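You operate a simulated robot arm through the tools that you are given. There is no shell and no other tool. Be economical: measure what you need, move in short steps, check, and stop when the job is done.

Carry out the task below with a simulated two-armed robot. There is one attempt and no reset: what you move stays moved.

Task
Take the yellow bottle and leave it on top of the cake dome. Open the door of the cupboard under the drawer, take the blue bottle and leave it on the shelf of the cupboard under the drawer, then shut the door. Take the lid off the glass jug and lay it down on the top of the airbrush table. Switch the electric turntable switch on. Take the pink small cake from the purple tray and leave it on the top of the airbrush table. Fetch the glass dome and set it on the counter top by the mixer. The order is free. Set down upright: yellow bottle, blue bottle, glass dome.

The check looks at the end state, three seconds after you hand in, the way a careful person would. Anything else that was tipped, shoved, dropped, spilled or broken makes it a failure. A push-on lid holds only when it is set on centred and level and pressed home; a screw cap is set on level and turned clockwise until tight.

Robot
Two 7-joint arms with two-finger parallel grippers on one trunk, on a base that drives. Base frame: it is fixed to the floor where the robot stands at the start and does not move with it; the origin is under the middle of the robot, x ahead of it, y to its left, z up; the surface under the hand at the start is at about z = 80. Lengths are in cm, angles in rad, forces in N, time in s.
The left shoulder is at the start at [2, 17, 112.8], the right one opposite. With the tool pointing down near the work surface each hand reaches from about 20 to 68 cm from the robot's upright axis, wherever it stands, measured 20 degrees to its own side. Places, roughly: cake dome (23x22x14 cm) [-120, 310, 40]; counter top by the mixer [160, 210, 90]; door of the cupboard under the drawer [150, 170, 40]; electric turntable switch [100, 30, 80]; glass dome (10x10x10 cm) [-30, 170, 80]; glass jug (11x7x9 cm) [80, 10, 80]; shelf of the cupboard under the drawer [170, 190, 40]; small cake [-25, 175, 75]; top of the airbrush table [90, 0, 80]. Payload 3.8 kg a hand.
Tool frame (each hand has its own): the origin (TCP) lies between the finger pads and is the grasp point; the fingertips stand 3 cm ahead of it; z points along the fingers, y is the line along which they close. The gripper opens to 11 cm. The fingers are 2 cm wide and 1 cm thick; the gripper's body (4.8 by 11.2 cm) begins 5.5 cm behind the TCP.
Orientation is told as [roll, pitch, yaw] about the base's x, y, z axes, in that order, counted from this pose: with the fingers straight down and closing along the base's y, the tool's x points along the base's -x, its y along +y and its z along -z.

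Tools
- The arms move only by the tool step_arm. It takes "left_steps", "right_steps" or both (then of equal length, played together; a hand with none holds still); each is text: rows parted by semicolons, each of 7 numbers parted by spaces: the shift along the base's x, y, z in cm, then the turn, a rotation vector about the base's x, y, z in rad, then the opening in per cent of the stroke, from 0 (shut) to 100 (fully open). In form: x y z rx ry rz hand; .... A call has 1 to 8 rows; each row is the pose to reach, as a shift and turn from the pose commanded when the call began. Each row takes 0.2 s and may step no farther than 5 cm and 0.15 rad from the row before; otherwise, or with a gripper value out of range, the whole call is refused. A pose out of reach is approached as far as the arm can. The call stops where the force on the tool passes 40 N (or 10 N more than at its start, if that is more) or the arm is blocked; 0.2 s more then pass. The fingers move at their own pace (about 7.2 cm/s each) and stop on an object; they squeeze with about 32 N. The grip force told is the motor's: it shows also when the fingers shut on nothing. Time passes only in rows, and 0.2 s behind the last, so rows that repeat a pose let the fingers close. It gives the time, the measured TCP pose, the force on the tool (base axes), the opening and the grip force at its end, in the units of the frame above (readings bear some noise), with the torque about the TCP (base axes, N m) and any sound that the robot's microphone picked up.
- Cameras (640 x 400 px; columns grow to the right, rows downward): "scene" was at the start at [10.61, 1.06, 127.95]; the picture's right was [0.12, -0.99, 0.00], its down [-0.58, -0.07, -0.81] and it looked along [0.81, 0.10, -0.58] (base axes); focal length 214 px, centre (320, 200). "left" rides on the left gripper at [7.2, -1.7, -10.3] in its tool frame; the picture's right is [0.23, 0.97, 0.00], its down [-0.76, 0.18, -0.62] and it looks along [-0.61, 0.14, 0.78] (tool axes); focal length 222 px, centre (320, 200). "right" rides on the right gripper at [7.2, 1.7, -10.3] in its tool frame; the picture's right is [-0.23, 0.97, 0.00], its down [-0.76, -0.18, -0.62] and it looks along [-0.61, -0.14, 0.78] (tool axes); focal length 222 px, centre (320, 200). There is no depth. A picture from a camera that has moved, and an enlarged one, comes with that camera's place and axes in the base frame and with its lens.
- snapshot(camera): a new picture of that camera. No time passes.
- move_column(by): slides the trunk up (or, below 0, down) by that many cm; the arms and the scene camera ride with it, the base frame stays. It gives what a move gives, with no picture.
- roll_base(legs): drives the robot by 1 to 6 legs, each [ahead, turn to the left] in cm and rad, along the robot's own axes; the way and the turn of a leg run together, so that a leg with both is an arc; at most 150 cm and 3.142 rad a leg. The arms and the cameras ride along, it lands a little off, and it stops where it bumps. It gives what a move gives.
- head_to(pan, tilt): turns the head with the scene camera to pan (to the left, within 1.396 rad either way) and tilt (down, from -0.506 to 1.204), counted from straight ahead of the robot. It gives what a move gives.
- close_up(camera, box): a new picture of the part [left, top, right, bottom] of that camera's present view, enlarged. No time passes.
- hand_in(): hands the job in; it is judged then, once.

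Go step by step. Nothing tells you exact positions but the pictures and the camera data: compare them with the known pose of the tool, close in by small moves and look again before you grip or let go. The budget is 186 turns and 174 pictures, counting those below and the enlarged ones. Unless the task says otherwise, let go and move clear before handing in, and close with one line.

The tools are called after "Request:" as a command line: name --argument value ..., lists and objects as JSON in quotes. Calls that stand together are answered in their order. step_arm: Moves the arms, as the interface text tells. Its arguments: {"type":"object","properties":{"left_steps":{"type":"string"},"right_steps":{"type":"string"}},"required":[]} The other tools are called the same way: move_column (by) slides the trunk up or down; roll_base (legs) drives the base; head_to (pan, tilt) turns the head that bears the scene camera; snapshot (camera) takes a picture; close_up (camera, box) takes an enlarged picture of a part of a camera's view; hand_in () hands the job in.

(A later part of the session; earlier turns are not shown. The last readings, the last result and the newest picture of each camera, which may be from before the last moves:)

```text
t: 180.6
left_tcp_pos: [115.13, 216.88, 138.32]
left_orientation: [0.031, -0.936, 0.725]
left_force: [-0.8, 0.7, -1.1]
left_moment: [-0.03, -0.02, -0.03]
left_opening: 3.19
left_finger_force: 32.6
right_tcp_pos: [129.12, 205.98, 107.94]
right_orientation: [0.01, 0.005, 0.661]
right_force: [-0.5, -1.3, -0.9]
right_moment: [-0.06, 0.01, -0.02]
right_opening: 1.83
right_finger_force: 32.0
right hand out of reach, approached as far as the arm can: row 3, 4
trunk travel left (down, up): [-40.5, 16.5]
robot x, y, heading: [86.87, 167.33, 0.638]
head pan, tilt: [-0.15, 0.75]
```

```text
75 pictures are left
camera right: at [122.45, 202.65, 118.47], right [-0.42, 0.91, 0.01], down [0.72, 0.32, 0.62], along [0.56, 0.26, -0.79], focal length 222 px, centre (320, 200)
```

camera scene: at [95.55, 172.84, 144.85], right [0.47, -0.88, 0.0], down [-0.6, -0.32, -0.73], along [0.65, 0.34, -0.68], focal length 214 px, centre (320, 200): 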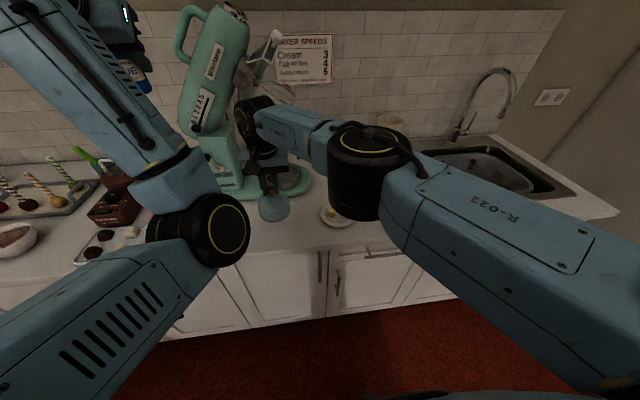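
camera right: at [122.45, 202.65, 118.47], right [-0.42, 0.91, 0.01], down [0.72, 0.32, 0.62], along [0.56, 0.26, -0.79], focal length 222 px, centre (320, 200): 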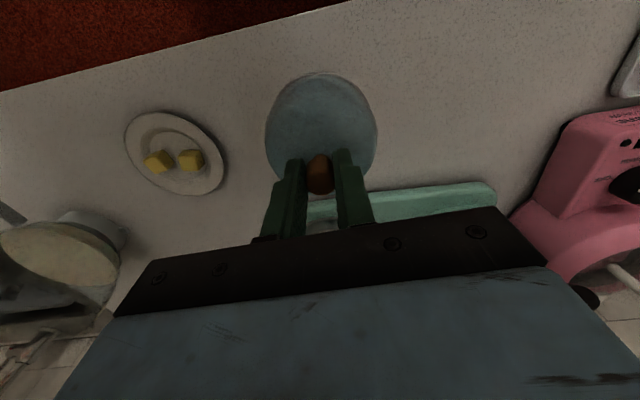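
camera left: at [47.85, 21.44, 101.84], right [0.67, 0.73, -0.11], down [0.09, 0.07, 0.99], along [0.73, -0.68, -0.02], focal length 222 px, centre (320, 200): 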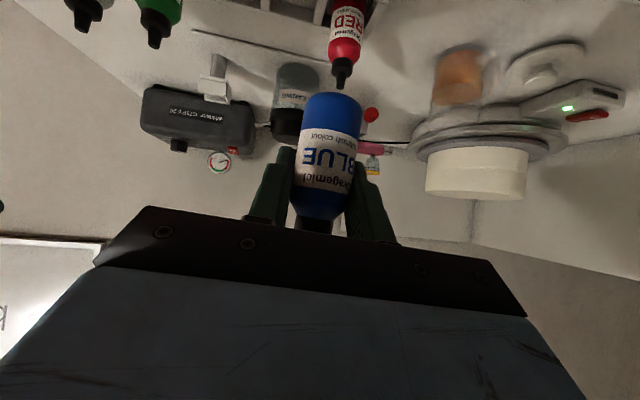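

The dome is above a free spot between plate, mixer base and edge. I lower slowly until contact.

Request:
step_arm --right_steps "0 0 -2 0 0 0 10; 0 0 -4 0 0 0 10; 0 0 -5 0 0 0 10; 0 0 -5.6 0 0 0 10; 0 0 -6.2 0 0 0 10; 0 0 -6.8 0 0 0 10; 0 0 -7.4 0 0 0 10; 0 0 -8 0 0 0 10"

Request:
close_up --camera "scene" --box '[220, 150, 380, 250]'

```text
t: 182.4
left_tcp_pos: [115.35, 216.65, 138.32]
left_orientation: [0.033, -0.937, 0.724]
left_force: [0.0, -0.5, -1.0]
left_moment: [0.01, -0.02, -0.02]
left_opening: 3.23
left_finger_force: 32.7
right_tcp_pos: [129.01, 205.21, 101.36]
right_orientation: [0.008, 0.002, 0.66]
right_force: [0.0, 1.0, -0.1]
right_moment: [0.04, 0.01, 0.02]
right_opening: 1.81
right_finger_force: 31.4
right hand out of reach, approached as far as the arm can: row 2, 3, 4, 5, 6, 7, 8
trunk travel left (down, up): [-40.5, 16.5]
robot x, y, heading: [87.21, 167.45, 0.645]
head pan, tilt: [-0.15, 0.75]
```

```text
4.00 times, centred on (300, 200) of scene
camera zoom: at [95.69, 172.74, 144.84], right [0.47, -0.88, 0.0], down [-0.6, -0.32, -0.73], along [0.64, 0.34, -0.68], focal length 858 px, centre (400, 200)
```

zoom: 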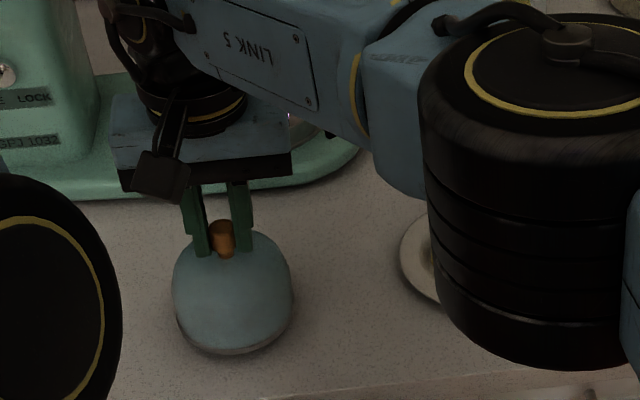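

About 1.5–2 cm remain; the arm is at its limit with the trunk raised, so I lower the trunk gently.

Request:
move_column --by -1.2

Request:
move_column --by -0.4

Request:
close_up --camera "scene" --box '[220, 170, 320, 250]'

```text
t: 183.0
left_tcp_pos: [115.36, 216.71, 137.18]
left_orientation: [0.033, -0.936, 0.723]
left_force: [-0.3, 0.2, -1.3]
left_moment: [0.05, 0.01, 0.01]
left_opening: 3.25
left_finger_force: 31.9
right_tcp_pos: [128.98, 205.13, 100.05]
right_orientation: [0.01, 0.005, 0.66]
right_force: [0.0, -1.0, 0.6]
right_moment: [-0.05, -0.02, -0.03]
right_opening: 1.86
right_finger_force: 32.2
trunk travel left (down, up): [-39.3, 17.7]
robot x, y, heading: [87.01, 167.26, 0.648]
head pan, tilt: [-0.15, 0.75]
```

```text
t: 183.5
left_tcp_pos: [115.2, 216.64, 136.84]
left_orientation: [0.033, -0.937, 0.723]
left_force: [0.2, -1.5, -1.0]
left_moment: [0.02, 0.01, 0.01]
left_opening: 3.22
left_finger_force: 32.0
right_tcp_pos: [128.8, 205.24, 99.82]
right_orientation: [0.012, -0.003, 0.658]
right_force: [0.5, 2.4, 23.0]
right_moment: [-0.14, -0.23, 0.01]
right_opening: 1.85
right_finger_force: 32.4
trunk travel left (down, up): [-38.9, 18.1]
robot x, y, heading: [86.84, 167.37, 0.642]
head pan, tilt: [-0.15, 0.75]
```

```text
5.00 times, centred on (270, 210) of scene
camera zoom: at [95.54, 172.62, 143.28], right [0.47, -0.88, 0.0], down [-0.6, -0.32, -0.73], along [0.65, 0.35, -0.68], focal length 1072 px, centre (570, 150)
```

zoom: 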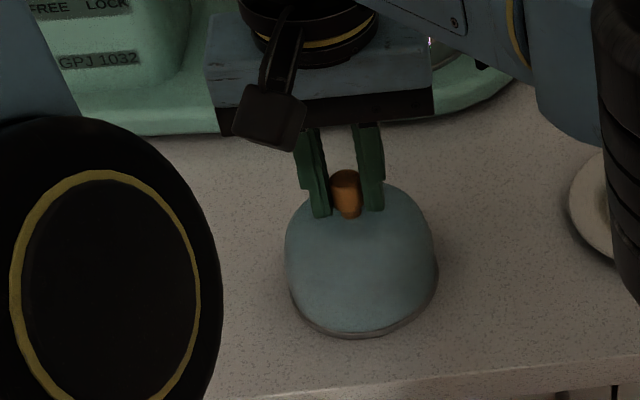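

Contact (23 N). I open the fingers and lift away.

Request:
step_arm --right_steps "0 0 0 0 0 0 25; 0 0 0 0 0 0 34; 0 0 0 0 0 0 34; 0 0 0.5 0 0 0 34; 0 0 3 0 0 0 34; 0 0 6 0 0 0 34; -1 -1 9 0 0 0 34; -2 -2 12 0 0 0 34"

Request:
close_up --camera "scene" --box '[200, 130, 380, 250]'

```text
t: 185.3
left_tcp_pos: [115.18, 216.66, 136.73]
left_orientation: [0.032, -0.933, 0.723]
left_force: [-0.3, -0.5, -0.3]
left_moment: [0.02, -0.04, 0.01]
left_opening: 3.22
left_finger_force: 32.3
right_tcp_pos: [126.72, 203.02, 111.76]
right_orientation: [0.009, 0.002, 0.659]
right_force: [-0.2, -0.7, -0.1]
right_moment: [0.0, -0.01, -0.02]
right_opening: 3.74
right_finger_force: 0.1
trunk travel left (down, up): [-38.9, 18.1]
robot x, y, heading: [87.23, 167.8, 0.64]
head pan, tilt: [-0.15, 0.75]
```

```text
3.33 times, centred on (290, 190) of scene
camera zoom: at [95.65, 172.7, 143.25], right [0.47, -0.88, 0.0], down [-0.6, -0.32, -0.73], along [0.65, 0.35, -0.68], focal length 715 px, centre (420, 233)
```

zoom: 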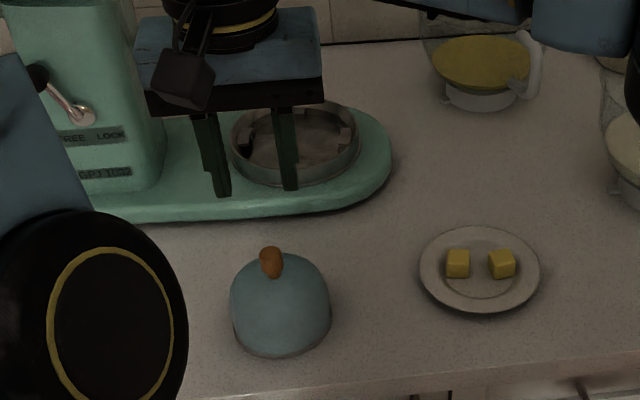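

The glass dome stands by the mixer. I back off and look at the cupboard door.

Request:
roll_base --legs '[[-16, 0]]'

Request:
head_to --pan -0.4 --tilt 0.85

Request:
snapshot --camera "scene"

```text
t: 186.7
left_tcp_pos: [102.47, 206.97, 136.76]
left_orientation: [0.033, -0.935, 0.721]
left_force: [-0.1, -0.4, -0.3]
left_moment: [-0.01, -0.01, 0.01]
left_opening: 3.2
left_finger_force: 32.0
right_tcp_pos: [114.0, 193.39, 111.78]
right_orientation: [0.01, 0.002, 0.658]
right_force: [-0.7, 0.5, -1.0]
right_moment: [0.01, 0.01, 0.02]
right_opening: 3.74
right_finger_force: 0.1
trunk travel left (down, up): [-38.9, 18.1]
robot x, y, heading: [73.8, 158.21, 0.639]
head pan, tilt: [-0.15, 0.75]
```

```text
t: 187.5
left_tcp_pos: [102.51, 207.18, 136.79]
left_orientation: [0.033, -0.936, 0.721]
left_force: [-0.3, -0.5, 0.5]
left_moment: [-0.02, -0.04, -0.03]
left_opening: 3.21
left_finger_force: 31.8
right_tcp_pos: [114.07, 193.39, 111.69]
right_orientation: [0.008, 0.006, 0.658]
right_force: [-0.4, 0.3, 0.2]
right_moment: [0.0, 0.01, -0.01]
right_opening: 3.73
right_finger_force: 0.0
trunk travel left (down, up): [-38.9, 18.1]
robot x, y, heading: [73.97, 158.12, 0.635]
head pan, tilt: [-0.4, 0.85]
```

```text
71 pictures are left
camera scene: at [83.13, 161.1, 142.44], right [0.24, -0.97, 0.0], down [-0.73, -0.18, -0.66], along [0.64, 0.16, -0.75], focal length 214 px, centre (320, 200)
```

scene: 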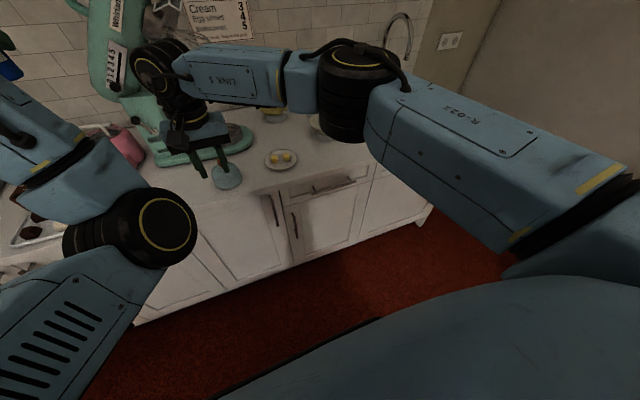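

The handle is a vertical bar at about (132,184.5,64), with the hinge on the door's right side. I tilt the right hand forward and bring it to the handle's side, then lower the trunk.

Request:
step_arm --right_steps "-1 -2.4 0 0.086 -0.114 0 40; -1.5 -4.8 0 0.172 -0.228 0 40; -1.5 -7.2 0 0.258 -0.342 0 40; -1 -9.6 0 0.344 -0.456 0 40; 0 -12 0 0.43 -0.57 0 40; 1 -14.4 0 0.516 -0.684 0 40; 1.6 -16.4 0 0.59 -0.79 0 40; 1.6 -16.4 0 0.59 -0.79 0 40"

Request:
move_column --by -38.4

Request:
snapshot --camera "right"

Request:
snapshot --camera "scene"

```text
t: 189.3
left_tcp_pos: [102.44, 207.16, 136.86]
left_orientation: [0.031, -0.935, 0.72]
left_force: [-0.2, 0.3, -0.5]
left_moment: [-0.01, 0.03, 0.01]
left_opening: 3.22
left_finger_force: 32.1
right_tcp_pos: [115.55, 176.92, 111.64]
right_orientation: [-0.016, -0.982, 0.671]
right_force: [0.1, 0.8, -0.2]
right_moment: [0.0, 0.01, 0.02]
right_opening: 4.42
right_finger_force: 0.1
trunk travel left (down, up): [-38.9, 18.1]
robot x, y, heading: [73.72, 158.15, 0.639]
head pan, tilt: [-0.4, 0.85]
```

```text
t: 193.0
left_tcp_pos: [102.66, 207.06, 98.32]
left_orientation: [0.031, -0.934, 0.721]
left_force: [0.0, 0.4, -0.7]
left_moment: [0.0, 0.0, 0.0]
left_opening: 3.22
left_finger_force: 31.7
right_tcp_pos: [115.57, 177.1, 73.36]
right_orientation: [-0.017, -0.983, 0.672]
right_force: [0.2, -0.1, -0.1]
right_moment: [-0.03, 0.0, -0.02]
right_opening: 4.42
right_finger_force: 0.0
trunk travel left (down, up): [-0.5, 56.5]
robot x, y, heading: [74.08, 158.06, 0.638]
head pan, tilt: [-0.4, 0.85]
```

```text
70 pictures are left
camera right: at [104.65, 170.52, 73.12], right [-0.5, 0.85, 0.18], down [0.03, -0.19, 0.98], along [0.87, 0.49, 0.07], focal length 222 px, centre (320, 200)
```

right: 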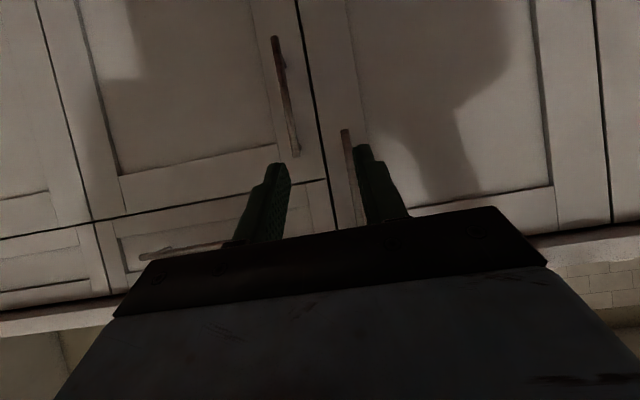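

```text
69 pictures are left
camera scene: at [83.1, 161.07, 104.05], right [0.24, -0.97, 0.0], down [-0.73, -0.18, -0.66], along [0.64, 0.16, -0.75], focal length 214 px, centre (320, 200)
```

scene: 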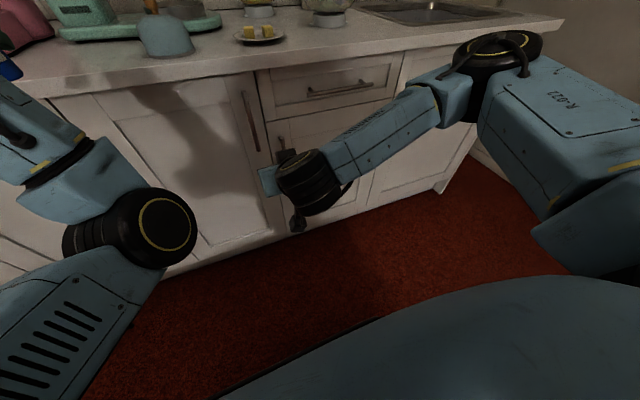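

The door's handle bar runs z 55–69 at about (130,183). I move in line with it at z 63, short of contact, and check.

Request:
step_arm --right_steps "1.5 -2 -3 0 0 0 45; 2.2 -3.1 -6.5 0 0 0 45; 2.2 -3.1 -10.4 0 0 0 45; 5.4 -0.8 -10.4 0 0 0 45; 9.5 2.1 -10.4 0 0 0 45; 9.5 2.1 -10.4 0 0 0 45"

Request:
snapshot --camera "right"

Request:
close_up --camera "scene" --box '[230, 80, 350, 170]'

```text
refused: row 5 steps farther than a row can; nothing moved
```

```text
68 pictures are left
camera right: at [104.65, 170.52, 73.12], right [-0.5, 0.85, 0.18], down [0.03, -0.19, 0.98], along [0.87, 0.49, 0.07], focal length 222 px, centre (320, 200)
```

right: 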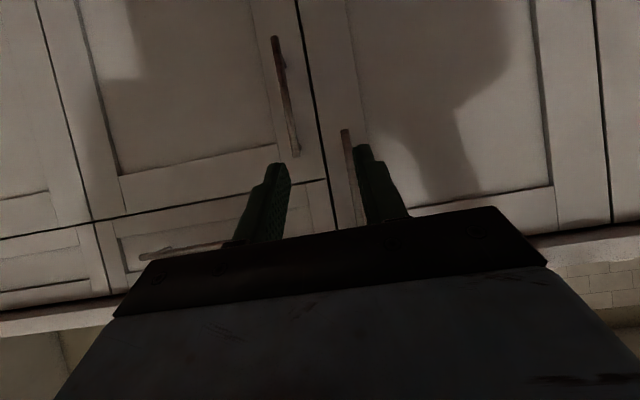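

```text
4.44 times, centred on (290, 125) of scene
camera zoom: at [83.1, 161.07, 104.05], right [0.24, -0.97, 0.0], down [-0.73, -0.18, -0.66], along [0.64, 0.16, -0.75], focal length 953 px, centre (453, 533)
```

zoom: 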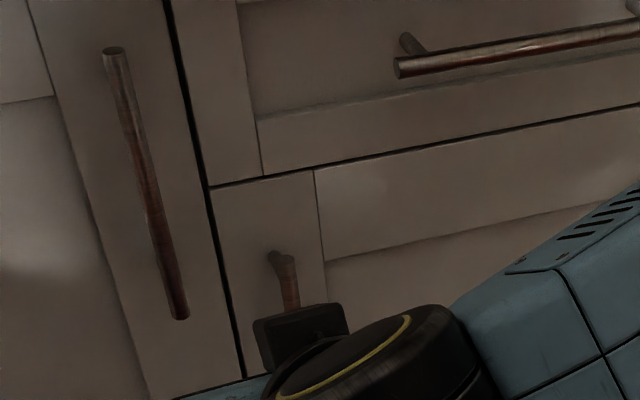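

I redo that with smaller rows.

Request:
step_arm --right_steps "1.5 -2 -3 0 0 0 45; 2.2 -3.1 -6.5 0 0 0 45; 2.2 -3.1 -10.4 0 0 0 45; 4.9 -1.2 -10.4 0 0 0 45; 7.5 0.7 -10.4 0 0 0 45; 9.5 2.1 -10.4 0 0 0 45; 9.5 2.1 -10.4 0 0 0 45"

Request:
snapshot --camera "right"

```text
t: 194.6
left_tcp_pos: [102.55, 207.12, 98.26]
left_orientation: [0.032, -0.935, 0.721]
left_force: [-0.3, 0.8, -0.5]
left_moment: [0.0, -0.01, -0.01]
left_opening: 3.22
left_finger_force: 32.1
right_tcp_pos: [125.11, 179.13, 62.96]
right_orientation: [-0.015, -0.981, 0.671]
right_force: [-0.1, -0.5, -0.7]
right_moment: [-0.02, -0.02, 0.01]
right_opening: 4.98
right_finger_force: 0.0
trunk travel left (down, up): [-0.5, 56.5]
robot x, y, heading: [73.76, 157.85, 0.64]
head pan, tilt: [-0.4, 0.85]
```

```text
66 pictures are left
camera right: at [114.2, 172.6, 62.65], right [-0.5, 0.85, 0.18], down [0.03, -0.19, 0.98], along [0.87, 0.49, 0.07], focal length 222 px, centre (320, 200)
```

right: 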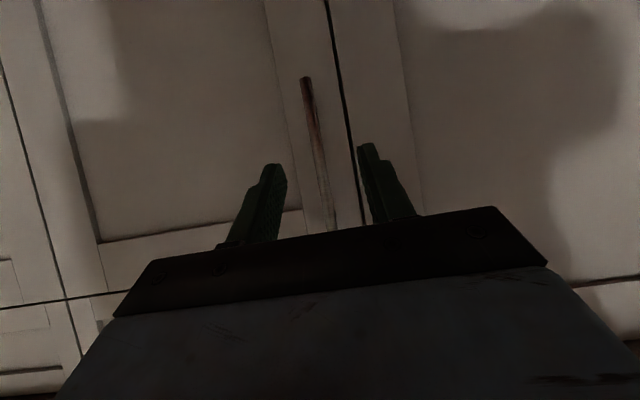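

The bar lies between the fingers. I advance until the tips are past it.

Request:
step_arm --right_steps "2.4 1.8 0 0 0 0 45; 4.8 3.5 0 0 0 0 45; 6.4 4.6 0 0 0 0 45; 7.2 5.2 0 0 0 0 45; 8 5.8 0 0 0 0 45; 8 5.8 0 0 0 0 45"

Request:
snapshot --camera "right"

```text
t: 196.0
left_tcp_pos: [102.52, 207.01, 98.28]
left_orientation: [0.033, -0.936, 0.721]
left_force: [-0.9, -0.3, -0.7]
left_moment: [0.03, 0.02, 0.01]
left_opening: 3.2
left_finger_force: 31.9
right_tcp_pos: [133.12, 184.85, 62.86]
right_orientation: [-0.015, -0.983, 0.671]
right_force: [-0.5, 0.0, -0.7]
right_moment: [0.01, -0.02, -0.01]
right_opening: 4.96
right_finger_force: 0.1
trunk travel left (down, up): [-0.5, 56.5]
robot x, y, heading: [74.2, 157.86, 0.644]
head pan, tilt: [-0.4, 0.85]
```

```text
65 pictures are left
camera right: at [122.14, 178.4, 62.67], right [-0.5, 0.85, 0.18], down [0.03, -0.19, 0.98], along [0.87, 0.49, 0.07], focal length 222 px, centre (320, 200)
```

right: 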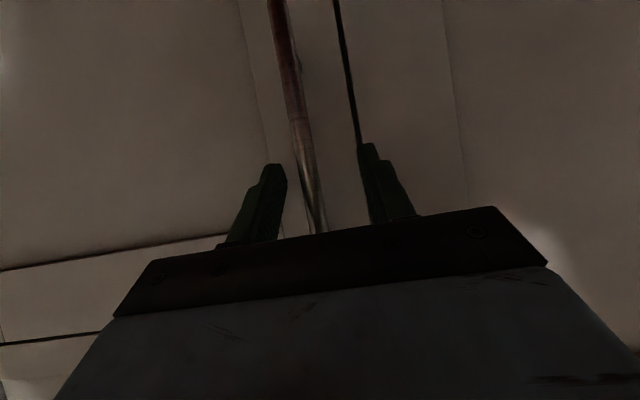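

No contact yet; the bar seems at the fingertips. I advance 2 cm more and close.

Request:
step_arm --right_steps "0.8 0.6 0 0 0 0 45; 1.6 1.2 0 0 0 0 45; 2 1.5 0 0 0 0 45; 2 1.5 0 0 0 0 5; 2 1.5 0 0 0 0 5; 2 1.5 0 0 0 0 5; 2 1.5 0 0 0 0 5"

Request:
snapshot --camera "right"

```text
t: 196.7
left_tcp_pos: [102.44, 206.9, 98.53]
left_orientation: [0.031, -0.937, 0.72]
left_force: [0.6, 0.0, -0.7]
left_moment: [0.01, 0.0, 0.03]
left_opening: 3.2
left_finger_force: 31.5
right_tcp_pos: [134.22, 185.97, 62.75]
right_orientation: [-0.009, -0.973, 0.671]
right_force: [-16.1, -13.0, 7.9]
right_moment: [-0.14, -0.19, -0.63]
right_opening: 4.98
right_finger_force: 0.4
trunk travel left (down, up): [-0.5, 56.5]
robot x, y, heading: [74.25, 158.24, 0.643]
head pan, tilt: [-0.4, 0.85]
stopped in row 3 (right hand): the force on the tool passed its limit at 51 N (the readings are from after the stop); the commanded pose is now the measured one
```

```text
64 pictures are left
camera right: at [123.27, 179.38, 62.59], right [-0.5, 0.85, 0.18], down [0.04, -0.19, 0.98], along [0.87, 0.5, 0.06], focal length 222 px, centre (320, 200)
```

right: 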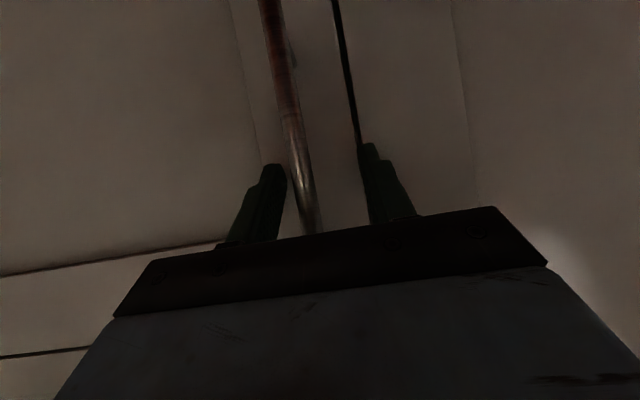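

Fingertips touched the door; the bar is between them. I back off slightly, centre on the bar and close.

Request:
step_arm --right_steps "-0.5 -0.4 0 0 0 0 45; 0 -1.1 0 0 0 0 45; 0 -1.1 0 0 0 0 5; 0 -1.1 0 0 0 0 5; 0 -1.1 0 0 0 0 5; 0 -1.1 0 0 0 0 5"

```text
t: 198.1
left_tcp_pos: [102.44, 207.12, 98.42]
left_orientation: [0.031, -0.935, 0.721]
left_force: [0.7, -0.5, -0.2]
left_moment: [0.01, 0.02, 0.01]
left_opening: 3.22
left_finger_force: 31.6
right_tcp_pos: [134.34, 185.03, 62.6]
right_orientation: [-0.008, -0.973, 0.668]
right_force: [-5.6, 6.3, -0.6]
right_moment: [1.09, 0.51, -0.05]
right_opening: 1.16
right_finger_force: 44.8
trunk travel left (down, up): [-0.5, 56.5]
robot x, y, heading: [74.02, 158.02, 0.644]
head pan, tilt: [-0.4, 0.85]
```

The bar is gripped. I pull the door open along its arc.

Request:
step_arm --right_steps "-1.2 -0.9 0 0 0 0.04 5; -2.42 -1.94 0 0 0 0.08 5; -3.6 -3 0 0 0 0.12 5; -4.66 -4.09 0 0 0 0.16 5; -5.7 -5.2 0 0 0 0.2 5; -6.7 -6.43 0 0 0 0.25 5; -8.52 -8.93 0 0 0 0.33 5; -10.1 -11.6 0 0 0 0.4 5"

Request:
snapshot --camera "scene"

```text
t: 199.9
left_tcp_pos: [102.73, 207.11, 98.34]
left_orientation: [0.035, -0.935, 0.717]
left_force: [0.8, 0.4, -0.1]
left_moment: [-0.04, -0.04, -0.01]
left_opening: 3.21
left_finger_force: 32.3
right_tcp_pos: [124.92, 172.9, 62.31]
right_orientation: [-0.019, -0.965, 1.068]
right_force: [13.0, -7.4, -12.9]
right_moment: [0.34, 1.17, -0.08]
right_opening: 1.18
right_finger_force: 45.3
right hand out of reach, approached as far as the arm can: row 4, 5, 6
trunk travel left (down, up): [-0.5, 56.5]
robot x, y, heading: [73.76, 157.67, 0.639]
head pan, tilt: [-0.4, 0.85]
```

```text
63 pictures are left
camera scene: at [83.27, 160.96, 104.01], right [0.24, -0.97, 0.0], down [-0.73, -0.18, -0.66], along [0.64, 0.16, -0.75], focal length 214 px, centre (320, 200)
```

scene: 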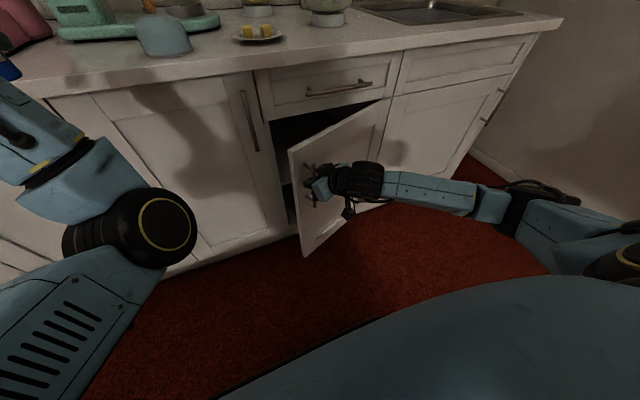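

The door is swinging open (about 30°). I continue along the arc.

Request:
step_arm --right_steps "-1.14 -2.3 0 0 0 0.05 5; -2.08 -4.73 0 0 0 0.1 5; -2.88 -7.17 0 0 0 0.15 5; -3.45 -9.7 0 0 0 0.2 5; -3.85 -12.2 0 0 0 0.25 5; -4.04 -14.8 0 0 0 0.3 5"

Request:
snapshot --camera "scene"

```text
t: 201.3
left_tcp_pos: [102.8, 206.98, 98.28]
left_orientation: [0.035, -0.933, 0.716]
left_force: [0.3, -0.7, -1.6]
left_moment: [0.01, 0.0, 0.03]
left_opening: 3.24
left_finger_force: 32.0
right_tcp_pos: [120.67, 158.46, 62.32]
right_orientation: [-0.011, -0.966, 1.363]
right_force: [23.3, -2.3, -13.0]
right_moment: [-0.81, 1.34, 0.01]
right_opening: 1.17
right_finger_force: 44.7
trunk travel left (down, up): [-0.5, 56.5]
robot x, y, heading: [73.93, 157.9, 0.638]
head pan, tilt: [-0.4, 0.85]
```

```text
62 pictures are left
camera scene: at [83.28, 161.02, 104.02], right [0.24, -0.97, 0.0], down [-0.73, -0.18, -0.66], along [0.64, 0.16, -0.75], focal length 214 px, centre (320, 200)
```

scene: 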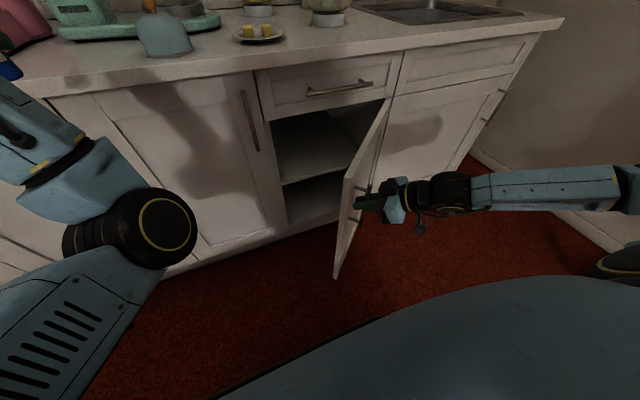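

It is about 55° open; the shelf inside is visible. I continue opening.

Request:
step_arm --right_steps "0.2 -2.6 0 0 0 0.04 5; 0.4 -5.2 0 0 0 0.08 5; 0.9 -7.7 0 0 0 0.12 5; 1.5 -10.2 0 0 0 0.16 5; 2.3 -12.7 0 0 0 0.2 5; 3.3 -15.1 0 0 0 0.24 5"

Request:
snapshot --camera "scene"

```text
t: 201.8
left_tcp_pos: [102.45, 207.05, 98.29]
left_orientation: [0.034, -0.934, 0.719]
left_force: [0.2, -0.4, -0.1]
left_moment: [-0.05, 0.0, 0.0]
left_opening: 3.24
left_finger_force: 32.0
right_tcp_pos: [120.44, 155.57, 62.89]
right_orientation: [-0.001, -0.979, 1.393]
right_force: [4.1, -1.0, -4.8]
right_moment: [0.05, 0.92, -0.01]
right_opening: 1.13
right_finger_force: 44.8
trunk travel left (down, up): [-0.5, 56.5]
robot x, y, heading: [73.82, 158.08, 0.638]
head pan, tilt: [-0.4, 0.85]
stopped in row 2 (right hand): the force on the tool passed its limit at 62 N (the readings are from after the stop); the commanded pose is now the measured one
```

```text
61 pictures are left
camera scene: at [83.1, 161.02, 104.06], right [0.24, -0.97, 0.0], down [-0.73, -0.18, -0.66], along [0.64, 0.16, -0.75], focal length 214 px, centre (320, 200)
```

scene: 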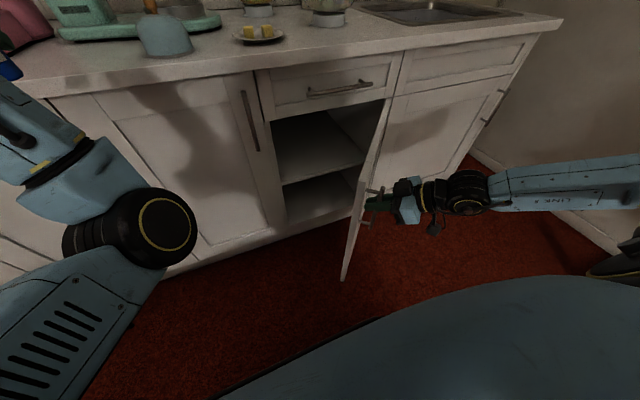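

Fitting the traced points puts the hinge at (161.4,154.3) with a 40.9 cm radius; the door is about 47° open. I continue on the corrected arc.

Request:
step_arm --right_steps "0.07 -2.34 0 0 0 0.05 5; 0.22 -4.83 0 0 0 0.1 5; 0.5 -7.3 0 0 0 0.15 5; 0.95 -9.8 0 0 0 0.2 5; 1.55 -12.2 0 0 0 0.25 5; 2.3 -14.6 0 0 0 0.3 5"

Request:
snapshot --camera "scene"

```text
t: 202.2
left_tcp_pos: [102.36, 207.08, 98.5]
left_orientation: [0.032, -0.936, 0.72]
left_force: [0.2, 0.4, -0.4]
left_moment: [-0.02, -0.02, 0.02]
left_opening: 3.21
left_finger_force: 31.8
right_tcp_pos: [120.71, 154.56, 63.52]
right_orientation: [-0.007, -0.995, 1.405]
right_force: [-4.3, -0.8, 3.7]
right_moment: [-0.13, 0.2, 0.0]
right_opening: 1.18
right_finger_force: 6.6
trunk travel left (down, up): [-0.5, 56.5]
robot x, y, heading: [73.54, 158.16, 0.639]
head pan, tilt: [-0.4, 0.85]
stopped in row 1 (right hand): the force on the tool passed its limit at 72 N (the readings are from after the stop); the commanded pose is now the measured one
```

```text
60 pictures are left
camera scene: at [83.0, 161.04, 104.07], right [0.24, -0.97, 0.0], down [-0.73, -0.18, -0.66], along [0.64, 0.16, -0.75], focal length 214 px, centre (320, 200)
```

scene: 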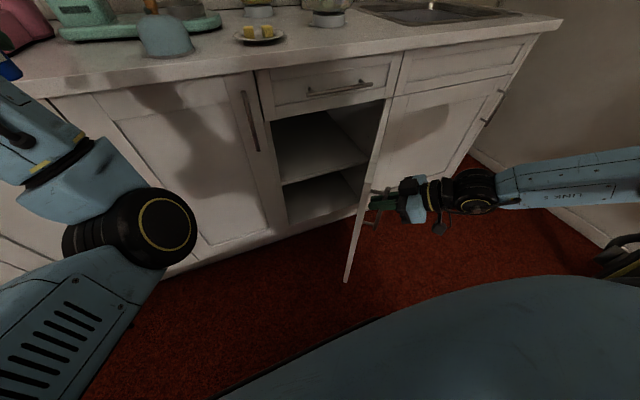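

The door jammed against the hand's range at about 49°. I release the handle, back out and raise the hand over the door to push it wider from inside.

Request:
step_arm --right_steps "0 0 0 0 0 0 45; 0 0 0 0 0 0 45; 0 0 0 0 0 0 45; -0.6 -3.5 0 0 0 0 45; -1.2 -7.5 0 0 0 0 30; -1.2 -7.5 4.5 0 0 0 0; -1.2 -7.5 9 0 0 0 0; -1.2 -7.5 13.5 0 0 0 0"

Request:
step_arm --right_steps "-1 0 3 0 0 -0.14 0; -2 0 6 0 0 -0.28 0; -3 1 9 0 0 -0.42 0; -4 3 11 0 0 -0.56 0; -4 6 12 0 0 -0.7 0; -4 10 12 0 0 -0.84 0; -4 14 12 0 0 -0.98 0; -4 18 12 0 0 -1.12 0"

Request:
snapshot --camera "scene"

```text
t: 204.0
left_tcp_pos: [102.39, 207.03, 98.43]
left_orientation: [0.033, -0.936, 0.721]
left_force: [0.2, 0.1, -0.3]
left_moment: [0.02, 0.0, -0.01]
left_opening: 3.22
left_finger_force: 31.9
right_tcp_pos: [119.45, 147.11, 77.01]
right_orientation: [-0.009, -0.991, 1.406]
right_force: [0.1, 0.3, -0.1]
right_moment: [0.04, 0.0, 0.01]
right_opening: 0.0
right_finger_force: 32.3
trunk travel left (down, up): [-0.5, 56.5]
robot x, y, heading: [74.22, 158.22, 0.635]
head pan, tilt: [-0.4, 0.85]
```

```text
t: 205.8
left_tcp_pos: [102.46, 207.15, 98.33]
left_orientation: [0.033, -0.935, 0.718]
left_force: [0.7, -0.4, -1.1]
left_moment: [-0.03, 0.01, 0.02]
left_opening: 3.21
left_finger_force: 32.4
right_tcp_pos: [115.5, 165.27, 89.04]
right_orientation: [-0.008, -0.992, 0.285]
right_force: [1.1, -0.9, 0.1]
right_moment: [-0.03, 0.04, 0.0]
right_opening: 0.0
right_finger_force: 32.0
right hand out of reach, approached as far as the arm can: row 2, 3, 4, 5, 6, 7, 8
trunk travel left (down, up): [-0.5, 56.5]
robot x, y, heading: [73.88, 158.01, 0.64]
head pan, tilt: [-0.4, 0.85]
```

```text
59 pictures are left
camera scene: at [83.02, 161.04, 104.03], right [0.24, -0.97, 0.0], down [-0.73, -0.18, -0.66], along [0.64, 0.16, -0.75], focal length 214 px, centre (320, 200)
```

scene: 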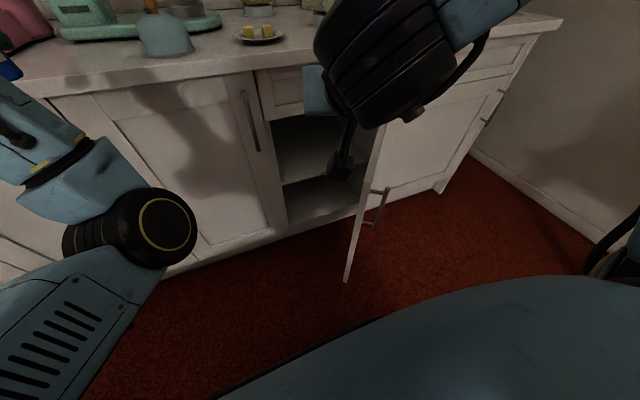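

I move the closed hand into the opening beside the door's inner face and lower it.

Request:
step_arm --right_steps "3.5 1.5 -2 0 0 0 0; 7 3 -4 0 0 0 0; 10.5 4 -6 0 0 0 0; 11.5 4.5 -10.5 0 0 0 0; 11.5 4.5 -15 0 0 0 0; 11.5 4.5 -19.5 0 0 0 0; 11.5 4.5 -24 0 0 0 0"

Request:
step_arm --right_steps "0 -3 0 0 0 0 0; 0 -6 0 0 0 0 0; 0 -9 0 0 0 0 0; 0.3 -12 0 0 0 -0.05 0; 0.8 -15 0 0 0 -0.1 0; 1.5 -18 0 0 0 -0.15 0; 2.3 -21 0 0 0 -0.2 0; 3.2 -24 0 0 0 -0.25 0"

Request:
snapshot --camera "scene"

```text
t: 207.4
left_tcp_pos: [102.47, 207.05, 98.32]
left_orientation: [0.032, -0.934, 0.718]
left_force: [0.1, 0.0, -0.9]
left_moment: [-0.01, -0.01, 0.0]
left_opening: 3.2
left_finger_force: 31.7
right_tcp_pos: [128.25, 166.66, 68.22]
right_orientation: [-0.01, -0.992, 0.288]
right_force: [0.0, 0.6, 0.4]
right_moment: [0.02, 0.03, 0.0]
right_opening: 0.01
right_finger_force: 31.7
right hand out of reach, approached as far as the arm can: row 6, 7
trunk travel left (down, up): [-0.5, 56.5]
robot x, y, heading: [73.71, 157.7, 0.637]
head pan, tilt: [-0.4, 0.85]
```

```text
t: 209.2
left_tcp_pos: [102.32, 207.38, 98.19]
left_orientation: [0.027, -0.932, 0.725]
left_force: [0.3, 1.4, -0.3]
left_moment: [-0.04, -0.02, -0.07]
left_opening: 3.24
left_finger_force: 31.8
right_tcp_pos: [131.63, 144.5, 71.03]
right_orientation: [-0.032, -0.996, 0.039]
right_force: [-0.5, 1.1, -1.6]
right_moment: [-0.02, -0.02, -0.06]
right_opening: 0.0
right_finger_force: 32.5
right hand out of reach, approached as far as the arm can: row 4, 5, 6, 7, 8
trunk travel left (down, up): [-0.5, 56.5]
robot x, y, heading: [74.15, 157.92, 0.643]
head pan, tilt: [-0.4, 0.85]
```

```text
58 pictures are left
camera scene: at [82.98, 161.31, 104.04], right [0.24, -0.97, 0.0], down [-0.73, -0.18, -0.66], along [0.64, 0.15, -0.75], focal length 214 px, centre (320, 200)
```

scene: 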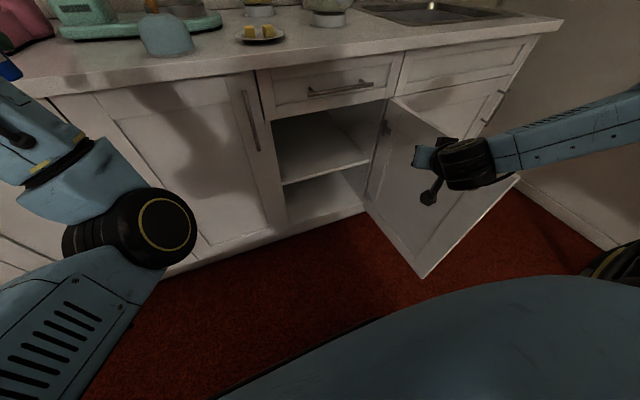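

The door is now about 95° open. I raise the right hand clear and reposition the robot so the left hand (with blue) points into the cupboard.

Request:
step_arm --right_steps "0 0 4.5 0 0 0 0; 0 0 9 0 0 0 0; 0 0 13.5 0 0 0 0; -2 0 18 0 0 0 0; -5 0 21 0 0 0 0; -9 0 23 0 0 0 0; -13 0 23 0 0 0 0"

Request:
roll_base --legs '[[0, -1.571], [18, 0], [0, 1.3]]'

Request:
head_to --pan 0.1 --tilt 0.75

Request:
snapshot --camera "scene"

```text
t: 210.8
left_tcp_pos: [102.37, 207.13, 98.22]
left_orientation: [0.031, -0.933, 0.721]
left_force: [-0.3, 0.0, 0.0]
left_moment: [-0.02, 0.04, -0.02]
left_opening: 3.22
left_finger_force: 31.4
right_tcp_pos: [122.43, 145.68, 98.18]
right_orientation: [-0.011, -0.99, 0.041]
right_force: [-0.1, 0.2, -0.2]
right_moment: [-0.03, -0.01, 0.0]
right_opening: 0.02
right_finger_force: 32.0
right hand out of reach, approached as far as the arm can: row 5, 6, 7
trunk travel left (down, up): [-0.5, 56.5]
robot x, y, heading: [73.55, 157.84, 0.641]
head pan, tilt: [-0.4, 0.85]
```

```text
t: 219.3
left_tcp_pos: [125.53, 182.67, 98.21]
left_orientation: [0.033, -0.936, 0.442]
left_force: [-0.7, 0.4, 0.8]
left_moment: [-0.01, 0.01, 0.03]
left_opening: 3.23
left_finger_force: 32.0
right_tcp_pos: [128.02, 118.28, 98.13]
right_orientation: [-0.01, -0.989, -0.24]
right_force: [-0.7, 0.7, -0.8]
right_moment: [-0.01, 0.0, -0.01]
right_opening: 0.02
right_finger_force: 31.8
trunk travel left (down, up): [-0.5, 56.5]
robot x, y, heading: [84.78, 143.21, 0.354]
head pan, tilt: [-0.4, 0.85]
```

```text
t: 220.3
left_tcp_pos: [125.55, 182.83, 98.39]
left_orientation: [0.035, -0.936, 0.441]
left_force: [1.0, 0.5, 0.0]
left_moment: [0.01, -0.02, 0.0]
left_opening: 3.22
left_finger_force: 32.1
right_tcp_pos: [127.84, 118.2, 98.13]
right_orientation: [-0.011, -0.99, -0.239]
right_force: [0.7, -0.1, -0.5]
right_moment: [0.0, 0.0, 0.02]
right_opening: 0.02
right_finger_force: 32.0
trunk travel left (down, up): [-0.5, 56.5]
robot x, y, heading: [84.86, 143.7, 0.358]
head pan, tilt: [0.099, 0.75]
```

```text
57 pictures are left
camera scene: at [93.83, 147.84, 104.84], right [0.44, -0.9, 0.0], down [-0.61, -0.3, -0.73], along [0.66, 0.32, -0.68], focal length 214 px, centre (320, 200)
```

scene: 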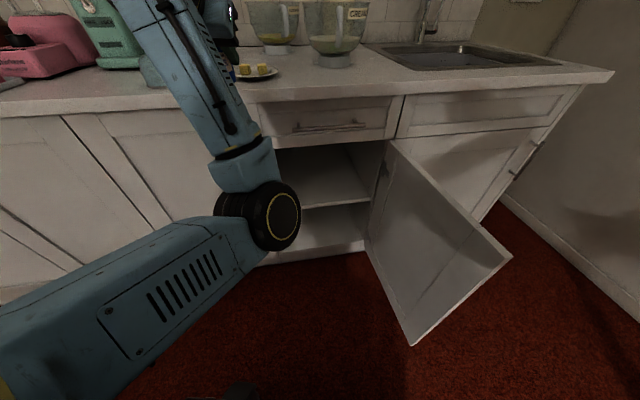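

The open cupboard and its shelf (z≈44) are clear. I back off a little, then lower the left hand in front of the opening while levelling the bottle.

Request:
roll_base --legs '[[-9, 0]]'

Request:
step_arm --left_steps "1 -0.7 -4.6 -0.017 0.014 -0.011 15; 2 -1.5 -9.2 -0.034 0.028 -0.022 15; 3 -2.2 -13.8 -0.05 0.043 -0.034 15; 4 -3 -18.4 -0.05 0.043 -0.034 15; 5 -3.7 -23 -0.05 0.043 -0.034 15; 6 -4.5 -27.6 -0.05 0.043 -0.034 15; 7 -5.2 -32.2 -0.05 0.043 -0.034 15; 8 -6 -36.8 -0.05 0.043 -0.034 15"

Request:
snapshot --camera "scene"

```text
t: 221.4
left_tcp_pos: [117.22, 179.57, 98.4]
left_orientation: [0.034, -0.937, 0.439]
left_force: [-0.2, 0.1, -0.4]
left_moment: [0.0, -0.01, -0.01]
left_opening: 3.22
left_finger_force: 31.9
right_tcp_pos: [119.55, 115.01, 98.24]
right_orientation: [-0.009, -0.99, -0.24]
right_force: [-0.8, -0.5, -0.9]
right_moment: [-0.02, 0.01, 0.01]
right_opening: 0.0
right_finger_force: 31.6
trunk travel left (down, up): [-0.5, 56.5]
robot x, y, heading: [76.17, 140.53, 0.358]
head pan, tilt: [0.099, 0.75]
```

```text
t: 223.2
left_tcp_pos: [125.22, 173.33, 61.33]
left_orientation: [-0.017, -0.875, 0.44]
left_force: [0.3, 0.2, -0.6]
left_moment: [-0.02, 0.02, 0.0]
left_opening: 3.21
left_finger_force: 31.9
right_tcp_pos: [119.52, 115.13, 98.05]
right_orientation: [-0.013, -0.99, -0.241]
right_force: [-0.3, -0.1, -0.5]
right_moment: [0.01, -0.02, 0.04]
right_opening: 0.0
right_finger_force: 31.8
trunk travel left (down, up): [-0.5, 56.5]
robot x, y, heading: [76.28, 140.34, 0.359]
head pan, tilt: [0.099, 0.75]
```

```text
56 pictures are left
camera scene: at [85.47, 144.71, 104.84], right [0.44, -0.9, 0.0], down [-0.61, -0.3, -0.73], along [0.66, 0.32, -0.68], focal length 214 px, centre (320, 200)
```

scene: 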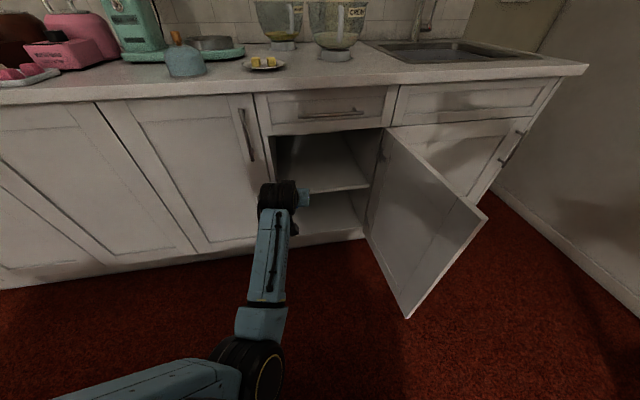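

The left arm is in a good low posture. The shelf front is at room depth 223, z≈44.6. I extend the hand a bit, then drive it into the cupboard.

Request:
step_arm --left_steps "2 0.6 -3 0 0 0 15; 4.5 1.4 -6 0 0 0 15; 7.5 2.4 -6 0 0 0 15; 10 3.3 -6 0 0 0 15; 10 3.3 -6 0 0 0 15"

Request:
roll_base --legs '[[13, 0]]'

Request:
snapshot --camera "left"

Request:
snapshot --camera "scene"

```text
t: 224.4
left_tcp_pos: [135.31, 176.97, 55.43]
left_orientation: [-0.013, -0.873, 0.441]
left_force: [-0.1, 0.0, -1.0]
left_moment: [-0.01, 0.0, -0.02]
left_opening: 3.22
left_finger_force: 32.6
right_tcp_pos: [119.5, 115.19, 98.0]
right_orientation: [-0.012, -0.991, -0.24]
right_force: [-0.1, 0.1, 0.1]
right_moment: [0.04, -0.01, -0.01]
right_opening: 0.03
right_finger_force: 32.0
trunk travel left (down, up): [-0.5, 56.5]
robot x, y, heading: [76.27, 140.48, 0.356]
head pan, tilt: [0.099, 0.75]
```

```text
t: 225.7
left_tcp_pos: [147.34, 181.43, 55.52]
left_orientation: [-0.011, -0.876, 0.441]
left_force: [-0.3, 0.8, 0.2]
left_moment: [0.0, 0.03, -0.02]
left_opening: 3.22
left_finger_force: 32.1
right_tcp_pos: [131.57, 119.57, 98.09]
right_orientation: [-0.012, -0.99, -0.24]
right_force: [-0.7, 0.6, -0.6]
right_moment: [0.01, -0.01, 0.0]
right_opening: 0.02
right_finger_force: 31.8
trunk travel left (down, up): [-0.5, 56.5]
robot x, y, heading: [88.28, 144.76, 0.357]
head pan, tilt: [0.099, 0.75]
```

```text
55 pictures are left
camera left: at [136.6, 174.6, 56.55], right [-0.54, 0.82, -0.18], down [-0.07, 0.17, 0.98], along [0.84, 0.54, -0.04], focal length 222 px, centre (320, 200)
```

left: 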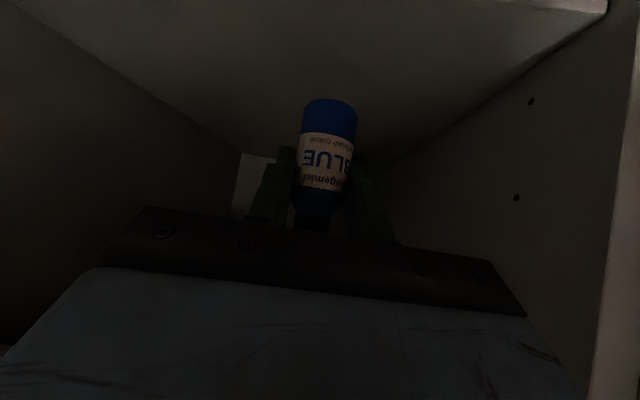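

```text
54 pictures are left
camera scene: at [97.58, 149.23, 104.84], right [0.44, -0.9, 0.0], down [-0.61, -0.3, -0.73], along [0.66, 0.32, -0.68], focal length 214 px, centre (320, 200)
```

scene: 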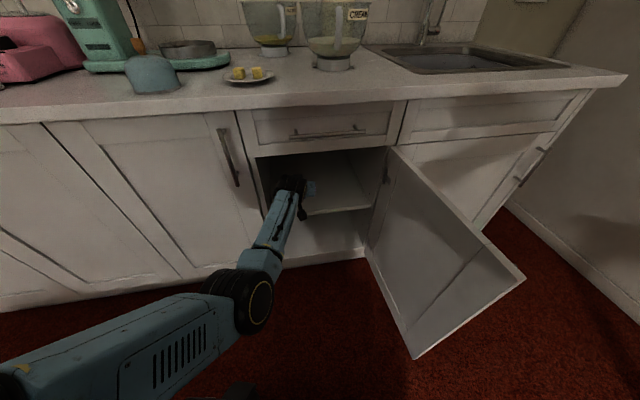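

The bottle is over the shelf. I go 5 cm deeper and lower until contact.

Request:
step_arm --left_steps "2.3 1 0 0 0 0 15; 4.6 2 0 0 0 0 15; 4.6 2 -2 0 0 0 15; 4.6 2 -3.5 0 0 0 15; 4.6 2 -4.5 0 0 0 15; 4.6 2 -5.2 0 0 0 15; 4.6 2 -5.9 0 0 0 15; 4.6 2 -6.5 0 0 0 15"

Request:
snapshot --camera "left"

```text
t: 227.4
left_tcp_pos: [149.93, 183.02, 50.57]
left_orientation: [-0.011, -0.875, 0.441]
left_force: [-0.5, -0.5, -1.7]
left_moment: [-0.02, 0.01, 0.0]
left_opening: 3.21
left_finger_force: 31.7
left hand out of reach, approached as far as the arm can: row 3, 4, 5, 6, 7, 8
right_tcp_pos: [131.7, 119.65, 98.14]
right_orientation: [-0.012, -0.99, -0.241]
right_force: [0.7, -0.5, -0.1]
right_moment: [-0.02, -0.01, -0.02]
right_opening: 0.0
right_finger_force: 32.2
trunk travel left (down, up): [-0.5, 56.5]
robot x, y, heading: [88.34, 144.52, 0.359]
head pan, tilt: [0.099, 0.75]
```

```text
53 pictures are left
camera left: at [139.26, 176.33, 51.75], right [-0.54, 0.82, -0.18], down [-0.07, 0.17, 0.98], along [0.84, 0.54, -0.04], focal length 222 px, centre (320, 200)
```

left: 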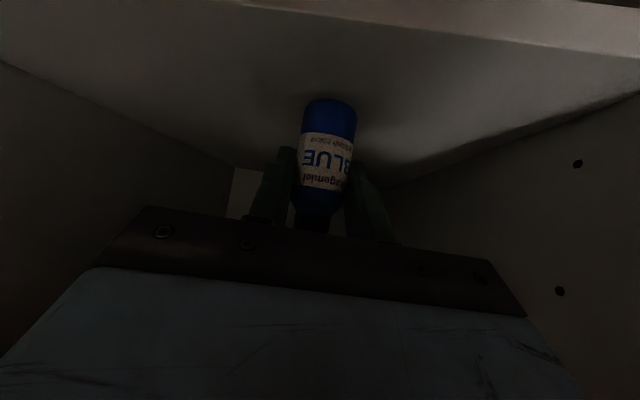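

Almost touching, but the arm is at its limit. I move the base 2.5 cm closer and lower a bit more.

Request:
roll_base --legs '[[2.5, 0]]'

Request:
step_arm --left_steps "-1 -0.4 -0.4 0 0 0 15; -1.6 -0.6 -0.8 0 0 0 15; -1.6 -0.6 -1.2 0 0 0 15; -1.6 -0.6 -1.6 0 0 0 15; -1.6 -0.6 -2 0 0 0 15"

```text
t: 228.3
left_tcp_pos: [152.37, 184.03, 50.63]
left_orientation: [-0.011, -0.874, 0.439]
left_force: [0.1, -0.1, -1.0]
left_moment: [0.01, 0.0, 0.0]
left_opening: 3.23
left_finger_force: 31.6
right_tcp_pos: [133.89, 120.52, 98.2]
right_orientation: [-0.011, -0.989, -0.24]
right_force: [-0.2, 0.3, -0.6]
right_moment: [0.01, -0.02, 0.01]
right_opening: 0.0
right_finger_force: 32.0
trunk travel left (down, up): [-0.5, 56.5]
robot x, y, heading: [90.94, 145.56, 0.354]
head pan, tilt: [0.099, 0.75]
```

```text
t: 229.5
left_tcp_pos: [151.49, 183.48, 49.39]
left_orientation: [-0.015, -0.889, 0.44]
left_force: [7.5, 1.3, 24.4]
left_moment: [0.19, -0.41, -0.04]
left_opening: 3.24
left_finger_force: 31.5
left hand out of reach, approached as far as the arm can: row 1, 2, 3, 4, 5
right_tcp_pos: [133.86, 120.36, 98.01]
right_orientation: [-0.009, -0.991, -0.245]
right_force: [0.0, 0.2, 0.1]
right_moment: [-0.02, -0.02, 0.0]
right_opening: 0.0
right_finger_force: 31.8
trunk travel left (down, up): [-0.5, 56.5]
robot x, y, heading: [90.7, 145.71, 0.359]
head pan, tilt: [0.099, 0.75]
```

Contact with the shelf (24 N). I relieve, open gradually and withdraw.

Request:
step_arm --left_steps "0 0 0.2 0 0 0 28; 0 0 0.2 0 0 0 34; 0 0 0.2 0 0 0 42; 0 0 0.2 0 0 0 48; -2 -0.8 0.4 0 0 0 48; -4.5 -1.7 0.6 0 0 0 48; -7 -2.6 0.8 0 0 0 48; -9.5 -3.5 1 0 0 0 48"

Request:
snapshot --camera "left"

```text
t: 231.2
left_tcp_pos: [150.7, 182.38, 47.37]
left_orientation: [-0.003, -0.906, 0.428]
left_force: [-6.2, -1.8, 9.3]
left_moment: [0.27, 0.17, 0.23]
left_opening: 5.35
left_finger_force: 0.5
left hand out of reach, approached as far as the arm can: row 5, 6, 7, 8
right_tcp_pos: [133.76, 120.53, 98.07]
right_orientation: [-0.01, -0.992, -0.242]
right_force: [-0.1, -0.8, -0.3]
right_moment: [0.02, 0.01, 0.03]
right_opening: 0.0
right_finger_force: 31.9
trunk travel left (down, up): [-0.5, 56.5]
robot x, y, heading: [90.72, 145.36, 0.364]
head pan, tilt: [0.099, 0.75]
stopped in row 8 (left hand): the force on the tool passed its limit at 48 N (the readings are from after the stop); the commanded pose is now the measured one
```

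```text
52 pictures are left
camera left: at [139.79, 175.58, 48.06], right [-0.53, 0.83, -0.18], down [-0.09, 0.15, 0.98], along [0.84, 0.54, -0.01], focal length 222 px, centre (320, 200)
```

left: 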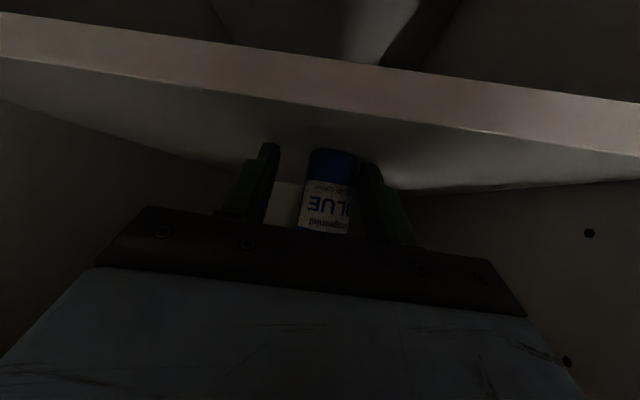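

The bottle stands between the opened fingers, but the arm sagged rather than withdrew. I raise it slightly and back out with the base.

Request:
step_arm --left_steps "0 0 1 0 0 0 50; 0 0 2 0 0 0 50; 0 0 2.6 0 0 0 50"

Request:
roll_base --legs '[[-7, 0]]'

Request:
snapshot --camera "left"

```text
t: 232.0
left_tcp_pos: [151.6, 182.52, 49.14]
left_orientation: [-0.001, -0.898, 0.433]
left_force: [0.3, 0.0, 0.1]
left_moment: [-0.02, -0.04, 0.0]
left_opening: 5.51
left_finger_force: 0.0
left hand out of reach, approached as far as the arm can: row 1, 2, 3
right_tcp_pos: [133.88, 120.55, 98.05]
right_orientation: [-0.011, -0.989, -0.241]
right_force: [0.0, 0.1, 0.1]
right_moment: [-0.02, -0.02, -0.02]
right_opening: 0.0
right_finger_force: 31.9
trunk travel left (down, up): [-0.5, 56.5]
robot x, y, heading: [91.04, 145.55, 0.361]
head pan, tilt: [0.099, 0.75]
```

```text
t: 233.0
left_tcp_pos: [145.12, 179.98, 49.2]
left_orientation: [-0.002, -0.9, 0.432]
left_force: [-0.2, -0.1, 0.8]
left_moment: [-0.06, 0.0, -0.01]
left_opening: 5.51
left_finger_force: 0.1
right_tcp_pos: [127.52, 118.12, 98.07]
right_orientation: [-0.01, -0.99, -0.243]
right_force: [0.3, 0.6, -0.2]
right_moment: [0.01, 0.0, 0.0]
right_opening: 0.0
right_finger_force: 31.9
trunk travel left (down, up): [-0.5, 56.5]
robot x, y, heading: [84.26, 143.37, 0.359]
head pan, tilt: [0.099, 0.75]
```

```text
51 pictures are left
camera left: at [134.34, 173.3, 49.91], right [-0.53, 0.83, -0.18], down [-0.09, 0.16, 0.98], along [0.84, 0.54, -0.01], focal length 222 px, centre (320, 200)
```

left: 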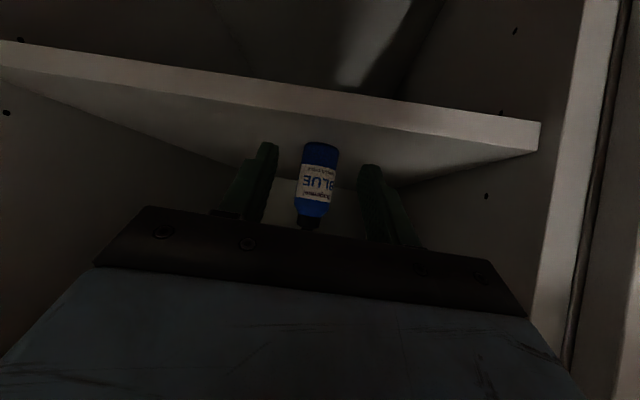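

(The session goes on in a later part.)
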